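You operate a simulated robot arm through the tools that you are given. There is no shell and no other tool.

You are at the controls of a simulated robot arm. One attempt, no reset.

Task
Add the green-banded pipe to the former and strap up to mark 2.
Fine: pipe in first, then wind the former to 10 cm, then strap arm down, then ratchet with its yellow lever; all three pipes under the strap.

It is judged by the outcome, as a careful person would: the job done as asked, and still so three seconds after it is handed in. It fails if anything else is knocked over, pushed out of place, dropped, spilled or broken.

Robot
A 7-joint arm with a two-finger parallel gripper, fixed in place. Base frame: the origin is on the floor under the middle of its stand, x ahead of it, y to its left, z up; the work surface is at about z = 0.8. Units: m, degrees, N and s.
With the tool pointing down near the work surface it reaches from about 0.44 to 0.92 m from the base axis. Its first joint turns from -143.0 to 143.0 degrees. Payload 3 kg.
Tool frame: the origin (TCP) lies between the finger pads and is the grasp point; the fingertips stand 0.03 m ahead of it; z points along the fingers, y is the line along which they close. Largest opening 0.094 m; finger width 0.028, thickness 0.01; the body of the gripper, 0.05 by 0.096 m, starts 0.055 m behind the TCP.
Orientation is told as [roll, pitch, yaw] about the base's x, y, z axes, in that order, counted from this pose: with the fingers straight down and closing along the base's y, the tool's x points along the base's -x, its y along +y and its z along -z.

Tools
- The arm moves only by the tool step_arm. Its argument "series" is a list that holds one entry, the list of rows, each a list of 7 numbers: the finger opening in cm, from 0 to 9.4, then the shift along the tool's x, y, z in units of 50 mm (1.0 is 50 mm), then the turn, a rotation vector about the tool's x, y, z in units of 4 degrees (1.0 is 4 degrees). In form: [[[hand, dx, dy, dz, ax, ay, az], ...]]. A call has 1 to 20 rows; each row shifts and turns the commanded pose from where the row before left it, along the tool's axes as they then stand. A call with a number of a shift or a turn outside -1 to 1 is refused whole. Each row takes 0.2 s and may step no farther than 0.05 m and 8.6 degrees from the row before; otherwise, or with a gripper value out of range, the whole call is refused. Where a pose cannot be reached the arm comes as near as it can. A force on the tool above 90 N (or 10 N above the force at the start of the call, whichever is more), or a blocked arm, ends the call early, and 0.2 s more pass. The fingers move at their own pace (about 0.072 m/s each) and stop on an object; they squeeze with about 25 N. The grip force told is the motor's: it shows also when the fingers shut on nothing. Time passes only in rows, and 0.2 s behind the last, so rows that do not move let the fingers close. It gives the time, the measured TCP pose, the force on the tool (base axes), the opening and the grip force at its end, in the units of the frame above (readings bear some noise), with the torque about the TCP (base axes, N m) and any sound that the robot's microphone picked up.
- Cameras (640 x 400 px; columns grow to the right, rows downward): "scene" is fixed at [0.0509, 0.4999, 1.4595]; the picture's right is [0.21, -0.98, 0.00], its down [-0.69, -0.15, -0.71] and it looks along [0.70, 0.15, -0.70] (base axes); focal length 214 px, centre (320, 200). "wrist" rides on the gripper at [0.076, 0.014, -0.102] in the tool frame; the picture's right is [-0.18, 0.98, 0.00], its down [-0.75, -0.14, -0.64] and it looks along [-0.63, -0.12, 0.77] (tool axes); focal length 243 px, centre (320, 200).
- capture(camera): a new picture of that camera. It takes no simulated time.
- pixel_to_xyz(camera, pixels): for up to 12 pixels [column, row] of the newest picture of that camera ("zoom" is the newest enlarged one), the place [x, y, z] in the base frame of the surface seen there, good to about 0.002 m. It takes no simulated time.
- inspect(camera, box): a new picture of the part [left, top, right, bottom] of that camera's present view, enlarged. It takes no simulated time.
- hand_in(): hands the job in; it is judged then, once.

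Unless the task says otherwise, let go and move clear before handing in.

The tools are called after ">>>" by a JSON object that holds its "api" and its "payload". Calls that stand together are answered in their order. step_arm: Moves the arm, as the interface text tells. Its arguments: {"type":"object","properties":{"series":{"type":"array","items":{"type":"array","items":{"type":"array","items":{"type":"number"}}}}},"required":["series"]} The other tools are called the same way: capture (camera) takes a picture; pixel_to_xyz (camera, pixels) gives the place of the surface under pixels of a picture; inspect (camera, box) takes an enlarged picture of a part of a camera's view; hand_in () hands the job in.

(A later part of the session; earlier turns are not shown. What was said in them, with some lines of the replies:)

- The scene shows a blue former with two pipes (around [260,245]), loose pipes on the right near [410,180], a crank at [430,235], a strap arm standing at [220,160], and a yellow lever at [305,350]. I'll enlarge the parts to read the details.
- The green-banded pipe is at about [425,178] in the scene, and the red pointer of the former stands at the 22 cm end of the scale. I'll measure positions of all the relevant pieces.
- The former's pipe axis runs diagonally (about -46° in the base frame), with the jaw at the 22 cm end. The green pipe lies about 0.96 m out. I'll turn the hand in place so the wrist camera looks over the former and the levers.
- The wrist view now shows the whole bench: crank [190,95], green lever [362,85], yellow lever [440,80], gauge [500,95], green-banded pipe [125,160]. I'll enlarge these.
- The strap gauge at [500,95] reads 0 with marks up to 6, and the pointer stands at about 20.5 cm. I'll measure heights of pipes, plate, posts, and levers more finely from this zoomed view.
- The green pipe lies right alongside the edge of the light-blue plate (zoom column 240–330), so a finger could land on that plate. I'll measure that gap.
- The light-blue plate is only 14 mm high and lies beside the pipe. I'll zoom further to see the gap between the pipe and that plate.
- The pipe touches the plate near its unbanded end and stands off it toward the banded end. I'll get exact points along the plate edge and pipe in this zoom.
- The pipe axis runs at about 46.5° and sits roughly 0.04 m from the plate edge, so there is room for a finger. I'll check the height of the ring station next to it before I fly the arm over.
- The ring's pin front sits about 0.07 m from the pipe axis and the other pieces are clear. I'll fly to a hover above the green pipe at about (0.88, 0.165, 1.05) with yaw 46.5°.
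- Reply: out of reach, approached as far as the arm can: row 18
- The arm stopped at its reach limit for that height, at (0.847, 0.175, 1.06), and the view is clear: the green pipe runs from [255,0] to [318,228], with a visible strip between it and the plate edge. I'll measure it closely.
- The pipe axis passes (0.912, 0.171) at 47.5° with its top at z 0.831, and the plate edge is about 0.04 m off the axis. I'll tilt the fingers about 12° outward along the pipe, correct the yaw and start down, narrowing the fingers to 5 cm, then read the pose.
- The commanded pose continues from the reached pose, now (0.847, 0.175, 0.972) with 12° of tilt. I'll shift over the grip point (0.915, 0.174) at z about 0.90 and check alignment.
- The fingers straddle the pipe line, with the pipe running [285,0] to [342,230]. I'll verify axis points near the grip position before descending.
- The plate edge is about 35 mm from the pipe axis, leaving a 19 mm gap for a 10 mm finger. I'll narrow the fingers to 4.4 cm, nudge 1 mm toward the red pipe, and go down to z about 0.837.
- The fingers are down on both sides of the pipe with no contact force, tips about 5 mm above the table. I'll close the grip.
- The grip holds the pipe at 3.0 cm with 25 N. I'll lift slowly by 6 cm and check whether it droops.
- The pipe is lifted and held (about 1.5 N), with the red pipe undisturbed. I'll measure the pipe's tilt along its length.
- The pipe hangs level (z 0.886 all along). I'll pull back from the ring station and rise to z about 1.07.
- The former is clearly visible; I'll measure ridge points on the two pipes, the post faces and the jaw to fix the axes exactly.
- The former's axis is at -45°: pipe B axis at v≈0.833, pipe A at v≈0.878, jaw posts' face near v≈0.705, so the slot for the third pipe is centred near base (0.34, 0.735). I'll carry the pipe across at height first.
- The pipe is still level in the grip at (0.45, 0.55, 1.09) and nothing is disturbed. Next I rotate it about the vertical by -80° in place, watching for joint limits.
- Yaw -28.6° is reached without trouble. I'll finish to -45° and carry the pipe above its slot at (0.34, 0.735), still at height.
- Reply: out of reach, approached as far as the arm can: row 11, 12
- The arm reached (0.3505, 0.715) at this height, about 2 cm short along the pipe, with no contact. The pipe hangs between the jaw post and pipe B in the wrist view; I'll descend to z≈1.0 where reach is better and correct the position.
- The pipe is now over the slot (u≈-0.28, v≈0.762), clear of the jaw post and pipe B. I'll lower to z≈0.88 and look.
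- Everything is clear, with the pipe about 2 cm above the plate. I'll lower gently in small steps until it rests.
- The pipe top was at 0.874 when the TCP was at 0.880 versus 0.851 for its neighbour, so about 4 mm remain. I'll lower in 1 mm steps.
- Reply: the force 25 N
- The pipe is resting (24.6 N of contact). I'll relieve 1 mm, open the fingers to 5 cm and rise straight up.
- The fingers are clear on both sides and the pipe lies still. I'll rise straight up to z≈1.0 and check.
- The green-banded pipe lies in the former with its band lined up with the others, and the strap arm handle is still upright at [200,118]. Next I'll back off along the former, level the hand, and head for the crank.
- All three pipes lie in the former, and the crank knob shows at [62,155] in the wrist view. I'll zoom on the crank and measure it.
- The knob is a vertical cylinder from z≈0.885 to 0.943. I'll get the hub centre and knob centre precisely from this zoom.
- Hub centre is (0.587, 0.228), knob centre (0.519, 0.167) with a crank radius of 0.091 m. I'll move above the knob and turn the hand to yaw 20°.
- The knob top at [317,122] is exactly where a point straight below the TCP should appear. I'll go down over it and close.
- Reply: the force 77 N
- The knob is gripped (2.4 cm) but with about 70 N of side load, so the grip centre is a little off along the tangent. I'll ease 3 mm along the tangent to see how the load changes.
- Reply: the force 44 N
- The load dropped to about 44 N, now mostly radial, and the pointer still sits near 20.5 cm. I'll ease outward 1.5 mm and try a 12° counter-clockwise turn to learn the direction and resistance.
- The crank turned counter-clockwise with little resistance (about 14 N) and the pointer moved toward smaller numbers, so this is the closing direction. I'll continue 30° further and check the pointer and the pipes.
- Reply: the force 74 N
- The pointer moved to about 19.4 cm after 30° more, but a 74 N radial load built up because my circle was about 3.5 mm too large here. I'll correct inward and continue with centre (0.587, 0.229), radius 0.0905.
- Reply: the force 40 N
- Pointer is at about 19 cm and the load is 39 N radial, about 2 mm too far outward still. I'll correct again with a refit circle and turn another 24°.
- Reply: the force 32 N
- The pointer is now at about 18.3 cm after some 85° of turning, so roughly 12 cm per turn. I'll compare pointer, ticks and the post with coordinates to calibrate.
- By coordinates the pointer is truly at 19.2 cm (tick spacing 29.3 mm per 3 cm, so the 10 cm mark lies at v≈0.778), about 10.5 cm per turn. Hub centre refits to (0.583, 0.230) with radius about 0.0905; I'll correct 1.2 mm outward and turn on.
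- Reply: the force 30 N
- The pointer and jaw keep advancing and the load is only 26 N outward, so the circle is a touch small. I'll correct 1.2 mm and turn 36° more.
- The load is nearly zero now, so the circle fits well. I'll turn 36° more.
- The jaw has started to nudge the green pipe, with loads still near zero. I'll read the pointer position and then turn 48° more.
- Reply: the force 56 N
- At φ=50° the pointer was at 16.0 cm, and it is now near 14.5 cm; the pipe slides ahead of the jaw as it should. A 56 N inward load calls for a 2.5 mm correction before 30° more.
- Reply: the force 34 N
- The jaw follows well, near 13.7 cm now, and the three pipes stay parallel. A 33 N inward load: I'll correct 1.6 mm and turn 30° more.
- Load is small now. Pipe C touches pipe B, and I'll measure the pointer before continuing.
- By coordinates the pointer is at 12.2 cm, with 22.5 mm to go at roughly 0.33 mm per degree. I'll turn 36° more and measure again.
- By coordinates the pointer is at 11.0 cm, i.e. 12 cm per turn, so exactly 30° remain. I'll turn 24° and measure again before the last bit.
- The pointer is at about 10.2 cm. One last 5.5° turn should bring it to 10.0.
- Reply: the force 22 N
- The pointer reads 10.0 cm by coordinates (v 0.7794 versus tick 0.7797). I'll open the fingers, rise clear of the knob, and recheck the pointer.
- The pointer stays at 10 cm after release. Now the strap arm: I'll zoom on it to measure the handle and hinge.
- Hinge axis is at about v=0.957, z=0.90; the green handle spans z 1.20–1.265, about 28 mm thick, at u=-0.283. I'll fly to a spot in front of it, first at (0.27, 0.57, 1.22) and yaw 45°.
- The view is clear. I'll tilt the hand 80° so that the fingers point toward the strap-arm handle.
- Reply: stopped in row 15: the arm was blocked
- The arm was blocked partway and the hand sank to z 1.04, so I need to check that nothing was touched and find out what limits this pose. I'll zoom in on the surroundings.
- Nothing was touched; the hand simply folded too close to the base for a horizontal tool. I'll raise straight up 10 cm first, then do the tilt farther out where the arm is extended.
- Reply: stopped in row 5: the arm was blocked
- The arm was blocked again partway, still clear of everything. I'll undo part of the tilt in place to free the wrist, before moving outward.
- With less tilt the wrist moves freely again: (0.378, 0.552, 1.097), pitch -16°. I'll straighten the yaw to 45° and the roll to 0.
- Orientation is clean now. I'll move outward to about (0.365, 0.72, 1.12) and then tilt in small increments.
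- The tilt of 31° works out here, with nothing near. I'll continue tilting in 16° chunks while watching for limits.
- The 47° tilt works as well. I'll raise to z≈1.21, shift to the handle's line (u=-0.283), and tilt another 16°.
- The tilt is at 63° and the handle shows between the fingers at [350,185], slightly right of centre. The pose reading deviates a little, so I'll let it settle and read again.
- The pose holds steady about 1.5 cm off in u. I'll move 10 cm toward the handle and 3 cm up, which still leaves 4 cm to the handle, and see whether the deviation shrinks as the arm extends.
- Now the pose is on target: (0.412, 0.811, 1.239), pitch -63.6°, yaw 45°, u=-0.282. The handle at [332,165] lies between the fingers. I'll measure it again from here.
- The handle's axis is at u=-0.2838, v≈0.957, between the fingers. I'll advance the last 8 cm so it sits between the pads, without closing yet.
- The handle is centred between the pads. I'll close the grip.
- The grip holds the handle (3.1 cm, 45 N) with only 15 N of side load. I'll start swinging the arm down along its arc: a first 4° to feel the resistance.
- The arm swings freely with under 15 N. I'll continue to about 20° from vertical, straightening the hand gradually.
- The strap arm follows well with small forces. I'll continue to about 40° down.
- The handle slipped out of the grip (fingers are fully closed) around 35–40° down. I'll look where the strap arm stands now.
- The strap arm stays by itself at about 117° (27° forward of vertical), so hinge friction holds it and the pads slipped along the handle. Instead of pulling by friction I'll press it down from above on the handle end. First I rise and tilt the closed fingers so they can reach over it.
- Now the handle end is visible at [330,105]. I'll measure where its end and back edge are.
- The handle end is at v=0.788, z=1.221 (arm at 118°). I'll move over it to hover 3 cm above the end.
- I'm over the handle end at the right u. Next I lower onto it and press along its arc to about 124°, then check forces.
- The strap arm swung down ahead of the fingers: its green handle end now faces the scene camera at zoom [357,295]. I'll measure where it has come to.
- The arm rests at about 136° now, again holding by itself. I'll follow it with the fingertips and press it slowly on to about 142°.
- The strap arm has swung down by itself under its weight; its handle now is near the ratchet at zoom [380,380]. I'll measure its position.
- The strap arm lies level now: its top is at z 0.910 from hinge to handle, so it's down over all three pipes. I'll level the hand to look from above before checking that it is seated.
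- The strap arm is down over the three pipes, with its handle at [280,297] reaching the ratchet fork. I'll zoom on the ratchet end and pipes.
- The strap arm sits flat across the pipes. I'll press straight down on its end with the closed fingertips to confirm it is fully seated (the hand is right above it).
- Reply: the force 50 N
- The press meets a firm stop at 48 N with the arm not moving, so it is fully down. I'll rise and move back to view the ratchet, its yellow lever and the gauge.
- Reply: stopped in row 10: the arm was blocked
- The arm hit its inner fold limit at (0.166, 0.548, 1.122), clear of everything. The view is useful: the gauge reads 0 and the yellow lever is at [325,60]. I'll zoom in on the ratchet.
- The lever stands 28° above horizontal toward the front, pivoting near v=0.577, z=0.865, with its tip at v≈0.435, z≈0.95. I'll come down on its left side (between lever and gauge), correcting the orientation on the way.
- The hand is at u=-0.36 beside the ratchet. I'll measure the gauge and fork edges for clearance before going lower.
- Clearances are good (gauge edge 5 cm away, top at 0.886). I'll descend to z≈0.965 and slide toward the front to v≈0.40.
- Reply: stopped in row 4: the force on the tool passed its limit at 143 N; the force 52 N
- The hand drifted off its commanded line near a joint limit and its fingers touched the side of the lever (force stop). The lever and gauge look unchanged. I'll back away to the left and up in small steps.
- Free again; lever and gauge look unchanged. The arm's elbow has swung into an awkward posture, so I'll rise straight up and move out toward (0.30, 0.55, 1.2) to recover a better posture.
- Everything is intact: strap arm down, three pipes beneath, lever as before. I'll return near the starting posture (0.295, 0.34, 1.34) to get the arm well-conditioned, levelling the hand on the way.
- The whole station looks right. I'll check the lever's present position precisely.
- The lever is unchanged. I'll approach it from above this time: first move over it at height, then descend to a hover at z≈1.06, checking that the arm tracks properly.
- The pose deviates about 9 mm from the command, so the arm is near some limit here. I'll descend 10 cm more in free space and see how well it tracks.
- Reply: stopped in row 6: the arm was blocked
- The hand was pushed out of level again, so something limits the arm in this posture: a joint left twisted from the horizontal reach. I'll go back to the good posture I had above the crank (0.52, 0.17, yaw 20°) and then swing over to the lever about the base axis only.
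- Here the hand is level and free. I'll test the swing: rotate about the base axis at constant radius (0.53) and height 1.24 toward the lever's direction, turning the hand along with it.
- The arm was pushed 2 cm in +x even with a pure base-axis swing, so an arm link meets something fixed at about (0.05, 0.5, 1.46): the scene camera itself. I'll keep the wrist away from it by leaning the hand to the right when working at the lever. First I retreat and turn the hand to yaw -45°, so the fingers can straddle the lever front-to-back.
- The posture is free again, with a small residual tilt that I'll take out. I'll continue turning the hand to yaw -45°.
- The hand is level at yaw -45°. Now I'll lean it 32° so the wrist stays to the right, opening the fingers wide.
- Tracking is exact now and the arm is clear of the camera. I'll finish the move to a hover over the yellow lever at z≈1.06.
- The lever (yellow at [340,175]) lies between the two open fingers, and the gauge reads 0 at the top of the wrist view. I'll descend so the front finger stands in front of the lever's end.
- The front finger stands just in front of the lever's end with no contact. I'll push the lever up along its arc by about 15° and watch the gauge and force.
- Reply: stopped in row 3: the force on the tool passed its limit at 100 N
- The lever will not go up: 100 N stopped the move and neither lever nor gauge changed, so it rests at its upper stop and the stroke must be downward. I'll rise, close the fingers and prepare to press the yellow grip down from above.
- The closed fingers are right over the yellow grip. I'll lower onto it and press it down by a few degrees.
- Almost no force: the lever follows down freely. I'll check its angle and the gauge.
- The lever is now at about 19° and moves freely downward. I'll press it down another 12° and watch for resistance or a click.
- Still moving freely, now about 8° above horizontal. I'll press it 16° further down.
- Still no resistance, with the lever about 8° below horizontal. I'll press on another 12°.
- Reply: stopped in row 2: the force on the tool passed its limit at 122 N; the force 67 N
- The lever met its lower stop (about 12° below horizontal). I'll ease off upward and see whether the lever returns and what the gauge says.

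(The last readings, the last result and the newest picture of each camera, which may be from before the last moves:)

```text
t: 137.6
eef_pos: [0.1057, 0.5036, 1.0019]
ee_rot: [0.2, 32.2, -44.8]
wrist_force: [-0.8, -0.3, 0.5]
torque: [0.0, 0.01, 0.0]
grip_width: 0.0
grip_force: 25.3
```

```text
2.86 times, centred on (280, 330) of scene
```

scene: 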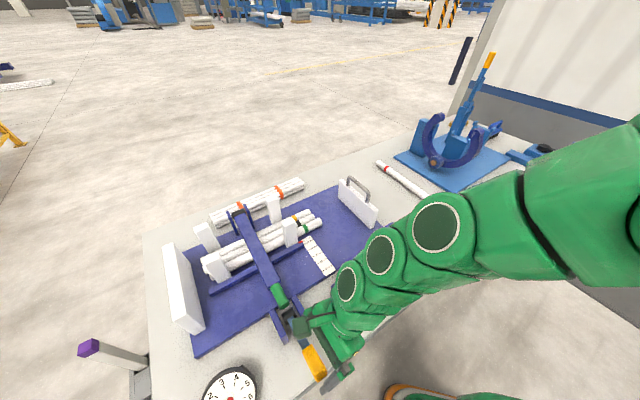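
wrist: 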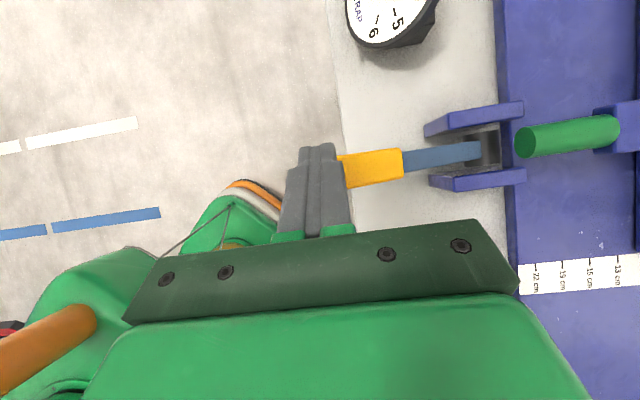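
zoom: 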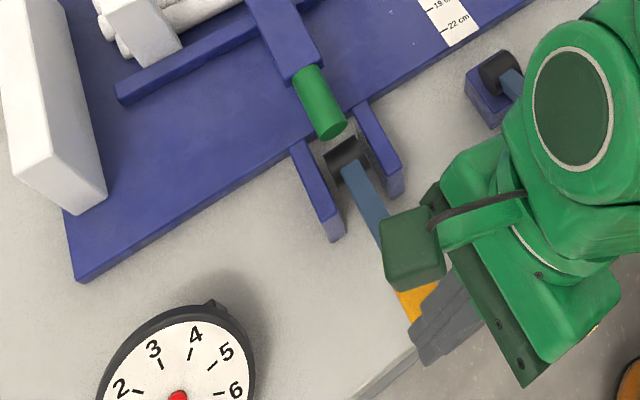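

>>> {"api": "pixel_to_xyz", "payload": {"camera": "zoom", "pixels": [[352, 178], [362, 200], [372, 220], [415, 300], [410, 305], [345, 160]]}}

>>> {"api": "step_arm", "payload": {"series": [[[0, 0.4, 0, -0.64, 0, 0, 0], [0, -0.6, 0.3, -0.6, 0, 0, 0], [0, -0.6, 0.3, -0.6, 0, 0, 0], [0, 0, 0, 0, 0, 0, 0]]]}}

>>> {"api": "capture", "payload": {"camera": "wrist"}}

>>> {"api": "capture", "payload": {"camera": "scene"}}

```text
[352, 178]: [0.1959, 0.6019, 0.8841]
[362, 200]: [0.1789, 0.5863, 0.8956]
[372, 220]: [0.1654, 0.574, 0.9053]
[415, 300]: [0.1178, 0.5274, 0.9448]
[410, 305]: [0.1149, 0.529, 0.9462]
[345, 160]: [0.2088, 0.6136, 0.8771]
```

```text
t: 138.6
eef_pos: [0.1855, 0.464, 1.0577]
ee_rot: [0.1, 32.2, -44.9]
wrist_force: [-0.5, 0.0, 0.1]
torque: [0.04, -0.01, 0.01]
grip_width: 0.0001
grip_force: 25.3
```

```text
taken
```

wrist: 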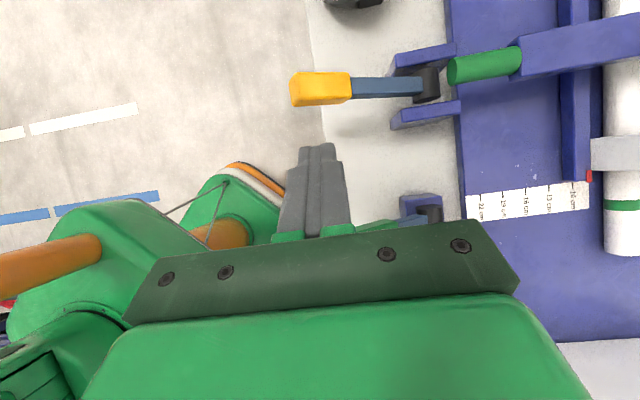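

```text
taken
```

scene: 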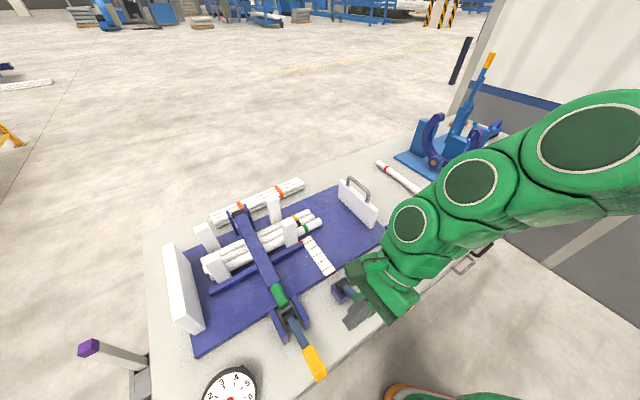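

The lever springs back to its rest, so one press is one ratchet stroke. I need to see the gauge, so I'll go back to the hover pose where it was visible.

>>> {"api": "step_arm", "payload": {"series": [[[0, 0.897, 0.1, 0.207, 0, 0, 0], [0, 0.897, 0.1, 0.207, 0, 0, 0], [0, 0, 0, 0, 0, 0, 0]]]}}

>>> {"api": "inspect", "payload": {"camera": "wrist", "box": [220, 0, 540, 200]}}

```text
t: 139.4
eef_pos: [0.1286, 0.5336, 1.0897]
ee_rot: [0.2, 32.1, -44.9]
wrist_force: [0.0, 0.1, 0.1]
torque: [0.01, 0.0, 0.01]
grip_width: 0.0
grip_force: 25.3
```

```text
2.00 times, centred on (380, 100) of wrist
```

zoom: 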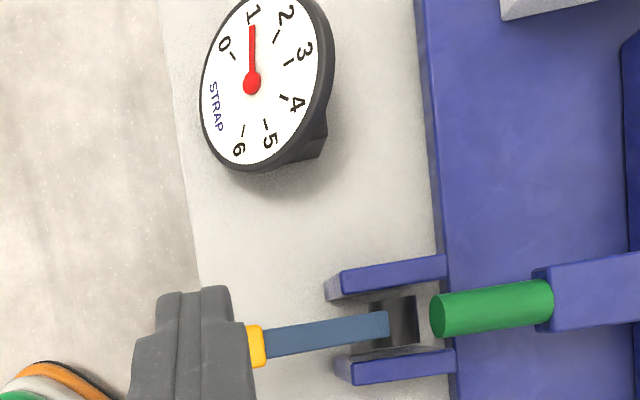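

The gauge now reads exactly 1: one full stroke gives one mark. I'll do a second, identical stroke, stopping near the bottom to check the gauge.

>>> {"api": "step_arm", "payload": {"series": [[[0, -0.525, -0.122, 0.747, 0, 0, 0], [0, -0.525, -0.122, 0.747, 0, 0, 0], [0, -0.106, 0, 0.17, 0, 0, 0], [0, -0.106, 0, 0.17, 0, 0, 0], [0, -0.092, -0.112, 0.1475, 0, 0, 0], [0, -0.092, -0.112, 0.1475, 0, 0, 0], [0, -0.0996, -0.088, 0.159, 0, 0, 0], [0, -0.103, -0.074, 0.1645, 0, 0, 0], [0, -0.106, -0.062, 0.17, 0, 0, 0], [0, -0.108, -0.048, 0.173, 0, 0, 0], [0, 0, 0, 0, 0, 0, 0]]]}}

>>> {"api": "inspect", "payload": {"camera": "scene", "box": [180, 260, 380, 400]}}

>>> {"api": "capture", "payload": {"camera": "wrist"}}

```text
t: 141.8
eef_pos: [0.1083, 0.5045, 0.9213]
ee_rot: [0.1, 32.1, -44.8]
wrist_force: [-2.4, -1.0, 3.7]
torque: [-0.05, 0.13, -0.02]
grip_width: 0.0
grip_force: 25.0
```

```text
2.86 times, centred on (280, 330) of scene
```

zoom: 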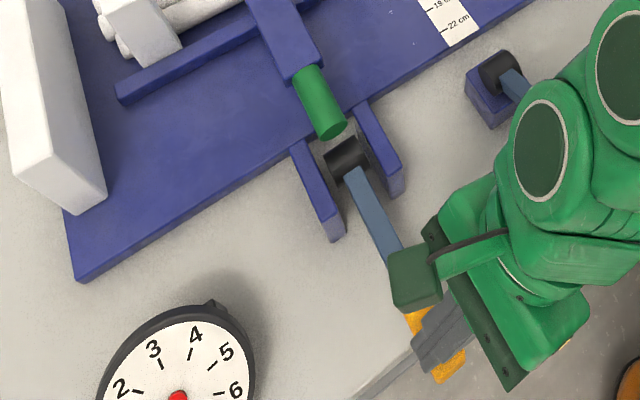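

```text
taken
```

wrist: 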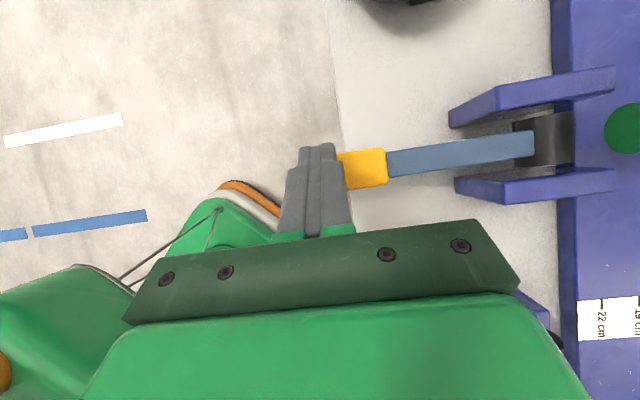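

The lever is near horizontal; the needle is not yet in the scene view (still below 2). I'll press on to z≈0.89.

>>> {"api": "step_arm", "payload": {"series": [[[0, -0.11, -0.034, 0.1764, 0, 0, 0], [0, -0.111, -0.018, 0.178, 0, 0, 0], [0, -0.111, -0.004, 0.178, 0, 0, 0], [0, 0, 0, 0, 0, 0, 0]]]}}

>>> {"api": "inspect", "payload": {"camera": "scene", "box": [180, 330, 280, 400]}}

```text
t: 142.8
eef_pos: [0.1059, 0.503, 0.8904]
ee_rot: [0.2, 32.2, -44.8]
wrist_force: [-4.9, 2.3, 5.1]
torque: [0.13, 0.13, 0.09]
grip_width: 0.0
grip_force: 25.6
```

```text
5.71 times, centred on (230, 365) of scene
```

zoom: 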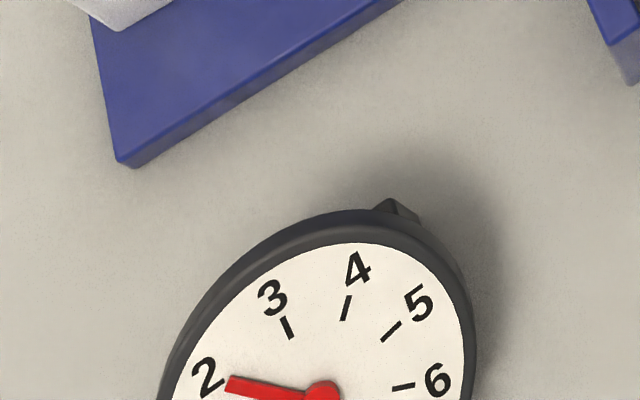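

The needle now points at 2. I'll stop the stroke here and let the lever return, rising clear, then read the gauge.

>>> {"api": "step_arm", "payload": {"series": [[[0, 0.2, 0, -0.32, 0, 0, 0], [0, 0.3, 0, -0.48, 0, 0, 0], [0, 0.4, 0, -0.64, 0, 0, 0], [0, 0.4, 0, -0.64, 0, 0, 0], [0, 0.4, 0.1, -0.64, 0, 0, 0], [0, 0.3, 0.2, -0.5, 0, 0, 0], [0, 0, 0, 0, 0, 0, 0]]]}}

>>> {"api": "capture", "payload": {"camera": "wrist"}}

>>> {"api": "inspect", "payload": {"camera": "wrist", "box": [220, 0, 540, 200]}}

>>> {"api": "inspect", "payload": {"camera": "scene", "box": [180, 330, 280, 400]}}

```text
t: 144.4
eef_pos: [0.1162, 0.5111, 1.0808]
ee_rot: [0.1, 32.2, -44.8]
wrist_force: [0.0, 1.2, 0.2]
torque: [0.02, 0.02, 0.03]
grip_width: 0.0
grip_force: 24.7
```

```text
taken
```

wrist: 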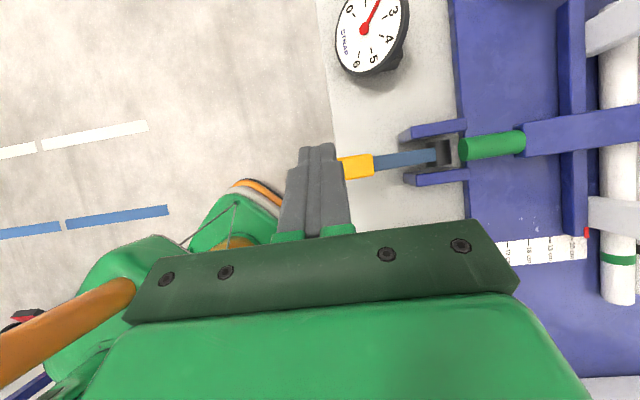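

```text
2.00 times, centred on (380, 100) of wrist
```

zoom: 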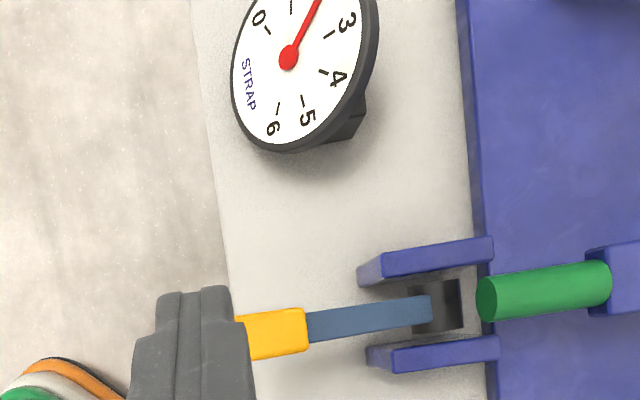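

```text
5.71 times, centred on (230, 365) of scene
```

zoom: 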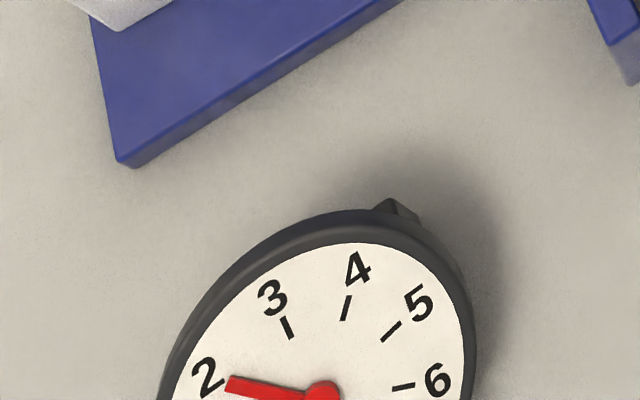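

The lever is back at rest and the needle stays on 2, with the lever clear of my fingers. I'll move the hand away to the right and up, then do a final check.

>>> {"api": "step_arm", "payload": {"series": [[[0, -0.1, 0.1, -0.7, 0, 0, 0], [0, -0.353, 0.167, -0.693, 0, 0, 0], [0, -0.353, 0.167, -0.693, 0, 0, 0], [0, -0.353, 0.167, -0.693, 0, 0, 0], [0, -0.353, 0.167, -0.693, 0, 0, 0], [0, -0.353, 0.167, -0.693, 0, 0, 0], [0, -0.353, 0.167, -0.693, 0, 0, 0], [0, 0, 0, 0, 0, 0, 0]]]}}

>>> {"api": "capture", "payload": {"camera": "scene"}}

>>> {"api": "capture", "payload": {"camera": "wrist"}}

```text
t: 146.2
eef_pos: [0.3132, 0.3932, 1.2244]
ee_rot: [0.1, 32.3, -44.9]
wrist_force: [0.3, -0.6, -0.4]
torque: [-0.02, -0.01, 0.0]
grip_width: 0.0
grip_force: 24.6
```

```text
taken
```

scene: 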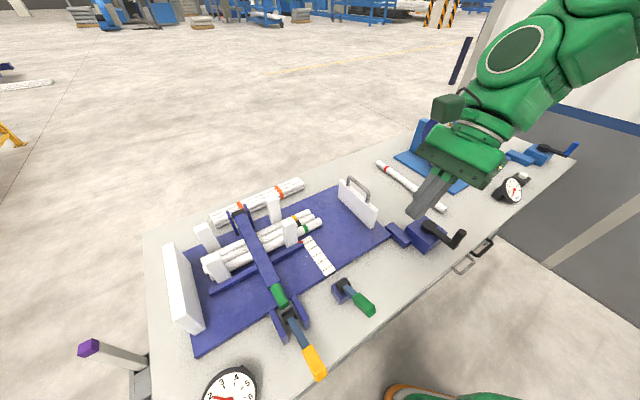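

```text
taken
```

wrist: 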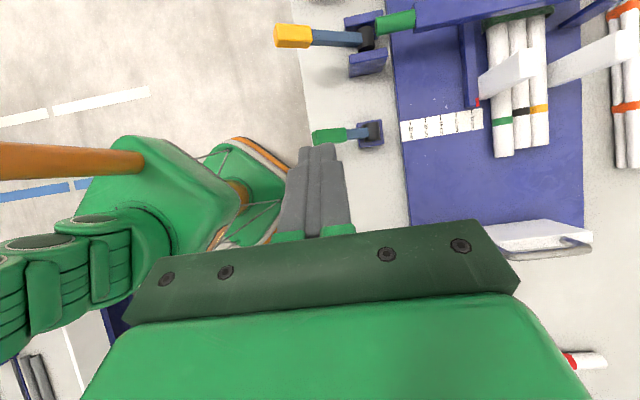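

The hand is clear. I'll zoom in on the strap over the pipes, the pointer, the gauge and the rest of the bench for a last check.

>>> {"api": "inspect", "payload": {"camera": "wrist", "box": [380, 0, 640, 170]}}

>>> {"api": "inspect", "payload": {"camera": "scene", "box": [180, 190, 360, 320]}}

>>> {"api": "inspect", "payload": {"camera": "scene", "box": [180, 330, 280, 400]}}

>>> {"api": "inspect", "payload": {"camera": "scene", "box": [340, 100, 600, 280]}}

```text
2.35 times, centred on (510, 85) of wrist
```

zoom: 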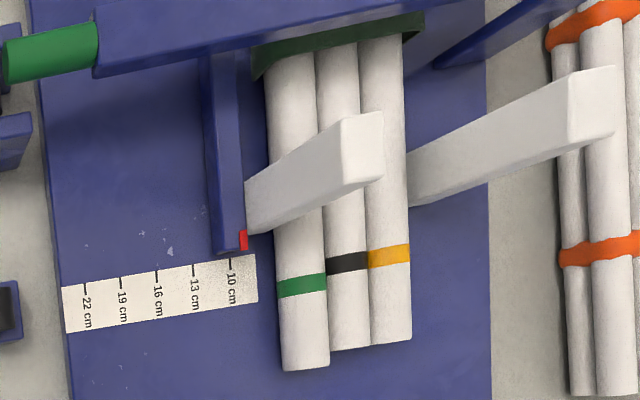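

```text
3.08 times, centred on (270, 255) of scene
```

zoom: 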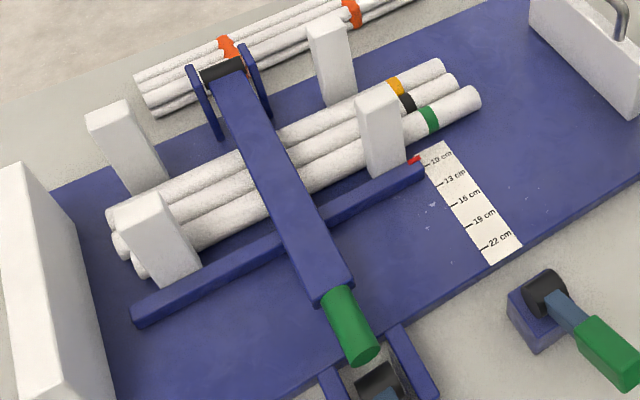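

```text
5.71 times, centred on (230, 365) of scene
```

zoom: 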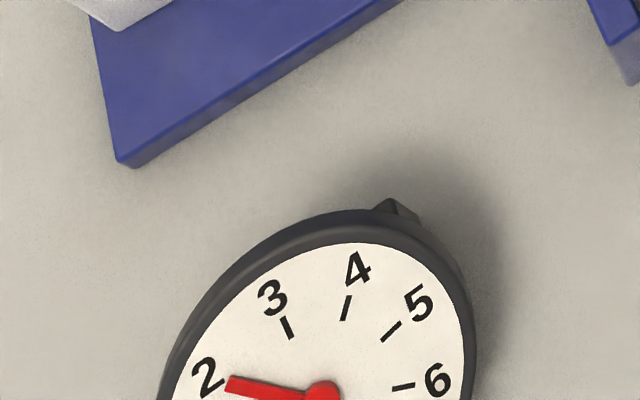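

```text
2.22 times, centred on (470, 190) of scene
```

zoom: 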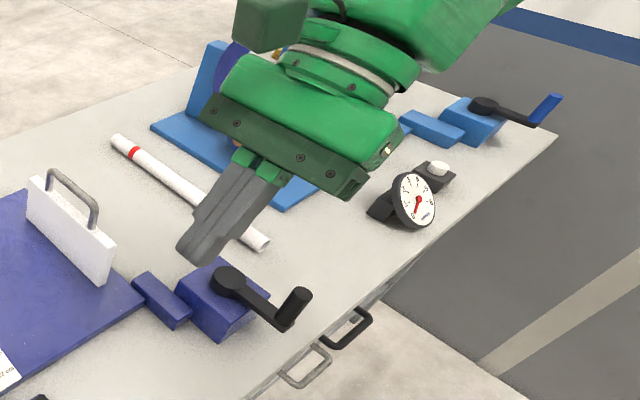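

The strap lies over all three pipes, the needle is on 2, and the rest of the bench is undisturbed. One last check of the pointer by coordinates, since this view has parallax.

>>> {"api": "inspect", "payload": {"camera": "wrist", "box": [440, 80, 520, 130]}}

>>> {"api": "pixel_to_xyz", "payload": {"camera": "wrist", "pixels": [[477, 102], [472, 112], [456, 116]]}}

>>> {"api": "inspect", "payload": {"camera": "scene", "box": [285, 215, 335, 265]}}

```text
8.00 times, centred on (480, 105) of wrist
```

zoom: 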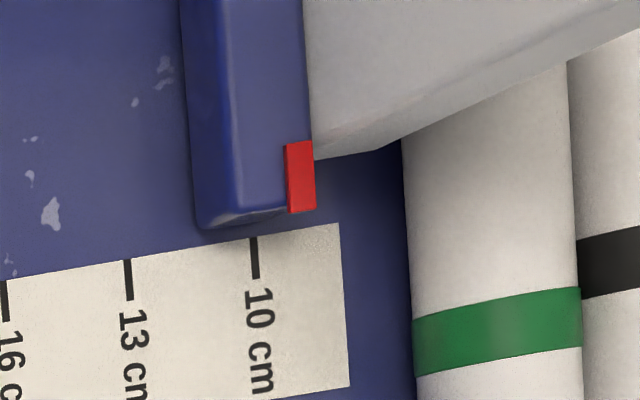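

```text
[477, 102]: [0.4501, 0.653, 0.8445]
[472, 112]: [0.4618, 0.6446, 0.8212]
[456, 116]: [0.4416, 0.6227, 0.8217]
```

```text
8.00 times, centred on (310, 240) of scene
```

zoom: 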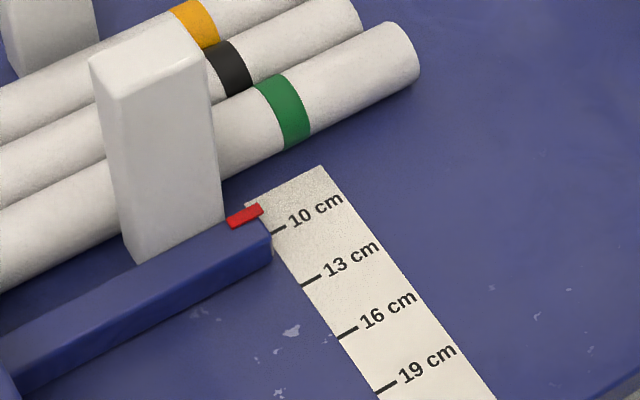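

By coordinates the pointer is at 10.0–10.2 cm (v 0.780, against 0.780–0.782 for the tick). The gauge still reads 2, all three pipes lie under the strap, and the hand is clear. I'll let a second pass to confirm nothing drifts.

>>> {"api": "step_arm", "payload": {"series": [[[0, 0, 0, 0, 0, 0, 0], [0, 0, 0, 0, 0, 0, 0], [0, 0, 0, 0, 0, 0, 0], [0, 0, 0, 0, 0, 0, 0], [0, 0, 0, 0, 0, 0, 0], [0, 0, 0, 0, 0, 0, 0], [0, 0, 0, 0, 0, 0, 0], [0, 0, 0, 0, 0, 0, 0], [0, 0, 0, 0, 0, 0, 0], [0, 0, 0, 0, 0, 0, 0]]]}}

>>> {"api": "inspect", "payload": {"camera": "scene", "box": [140, 180, 400, 400]}}

```text
t: 148.4
eef_pos: [0.3143, 0.3923, 1.2251]
ee_rot: [0.1, 32.3, -44.9]
wrist_force: [0.3, -0.4, 0.5]
torque: [-0.01, 0.0, -0.01]
grip_width: 0.0
grip_force: 25.0
```

```text
1.82 times, centred on (270, 290) of scene
```

zoom: 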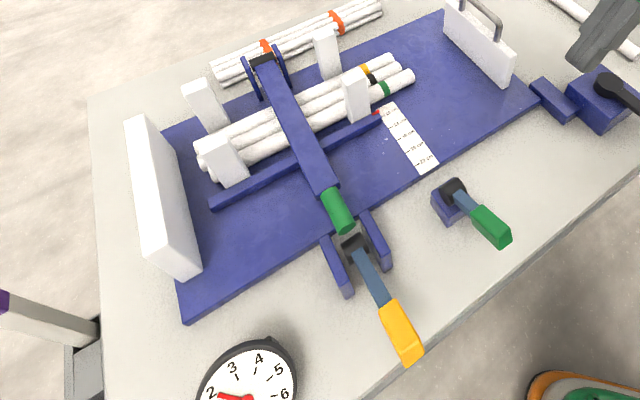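

Nothing has drifted: the needle is on 2, the former is at 10 cm, the strap arm is down over all three pipes, the lever is at rest and the hand is clear. I'm handing in.

>>> {"api": "hand_in", "payload": {}}

```text
The job is handed in.
```

The green-banded pipe is in the former and strapped to mark 2, and the job is handed in. I don't have the verdict yet.

- **Pipe:** the green-banded pipe lies beside the other two, with its band at the same end as theirs.
- **Former:** it is wound to 10 cm; I measured the pointer at about 10.0–10.2 cm.
- **Strap arm:** it is down at its stop, over all three pipes. The handle slipped out of the grip partway down. The arm then swung the rest of the way under its own weight, touching only its own stop.
- **Ratchet:** two strokes of the yellow lever took the strap gauge from 0 to 2. It was still on 2 about four seconds after the lever was released.

While setting up at the yellow lever, the fingers bumped its side once, at about 140 N. I also pushed it the wrong way once, against its upper stop, at about 100 N. The lever sprang back normally and looked unchanged afterwards.

An arm link also seems to have pressed against something fixed, probably the scene camera. The camera's view did not shift.

In the last pictures nothing else on the bench looked out of place, and the hand was clear.
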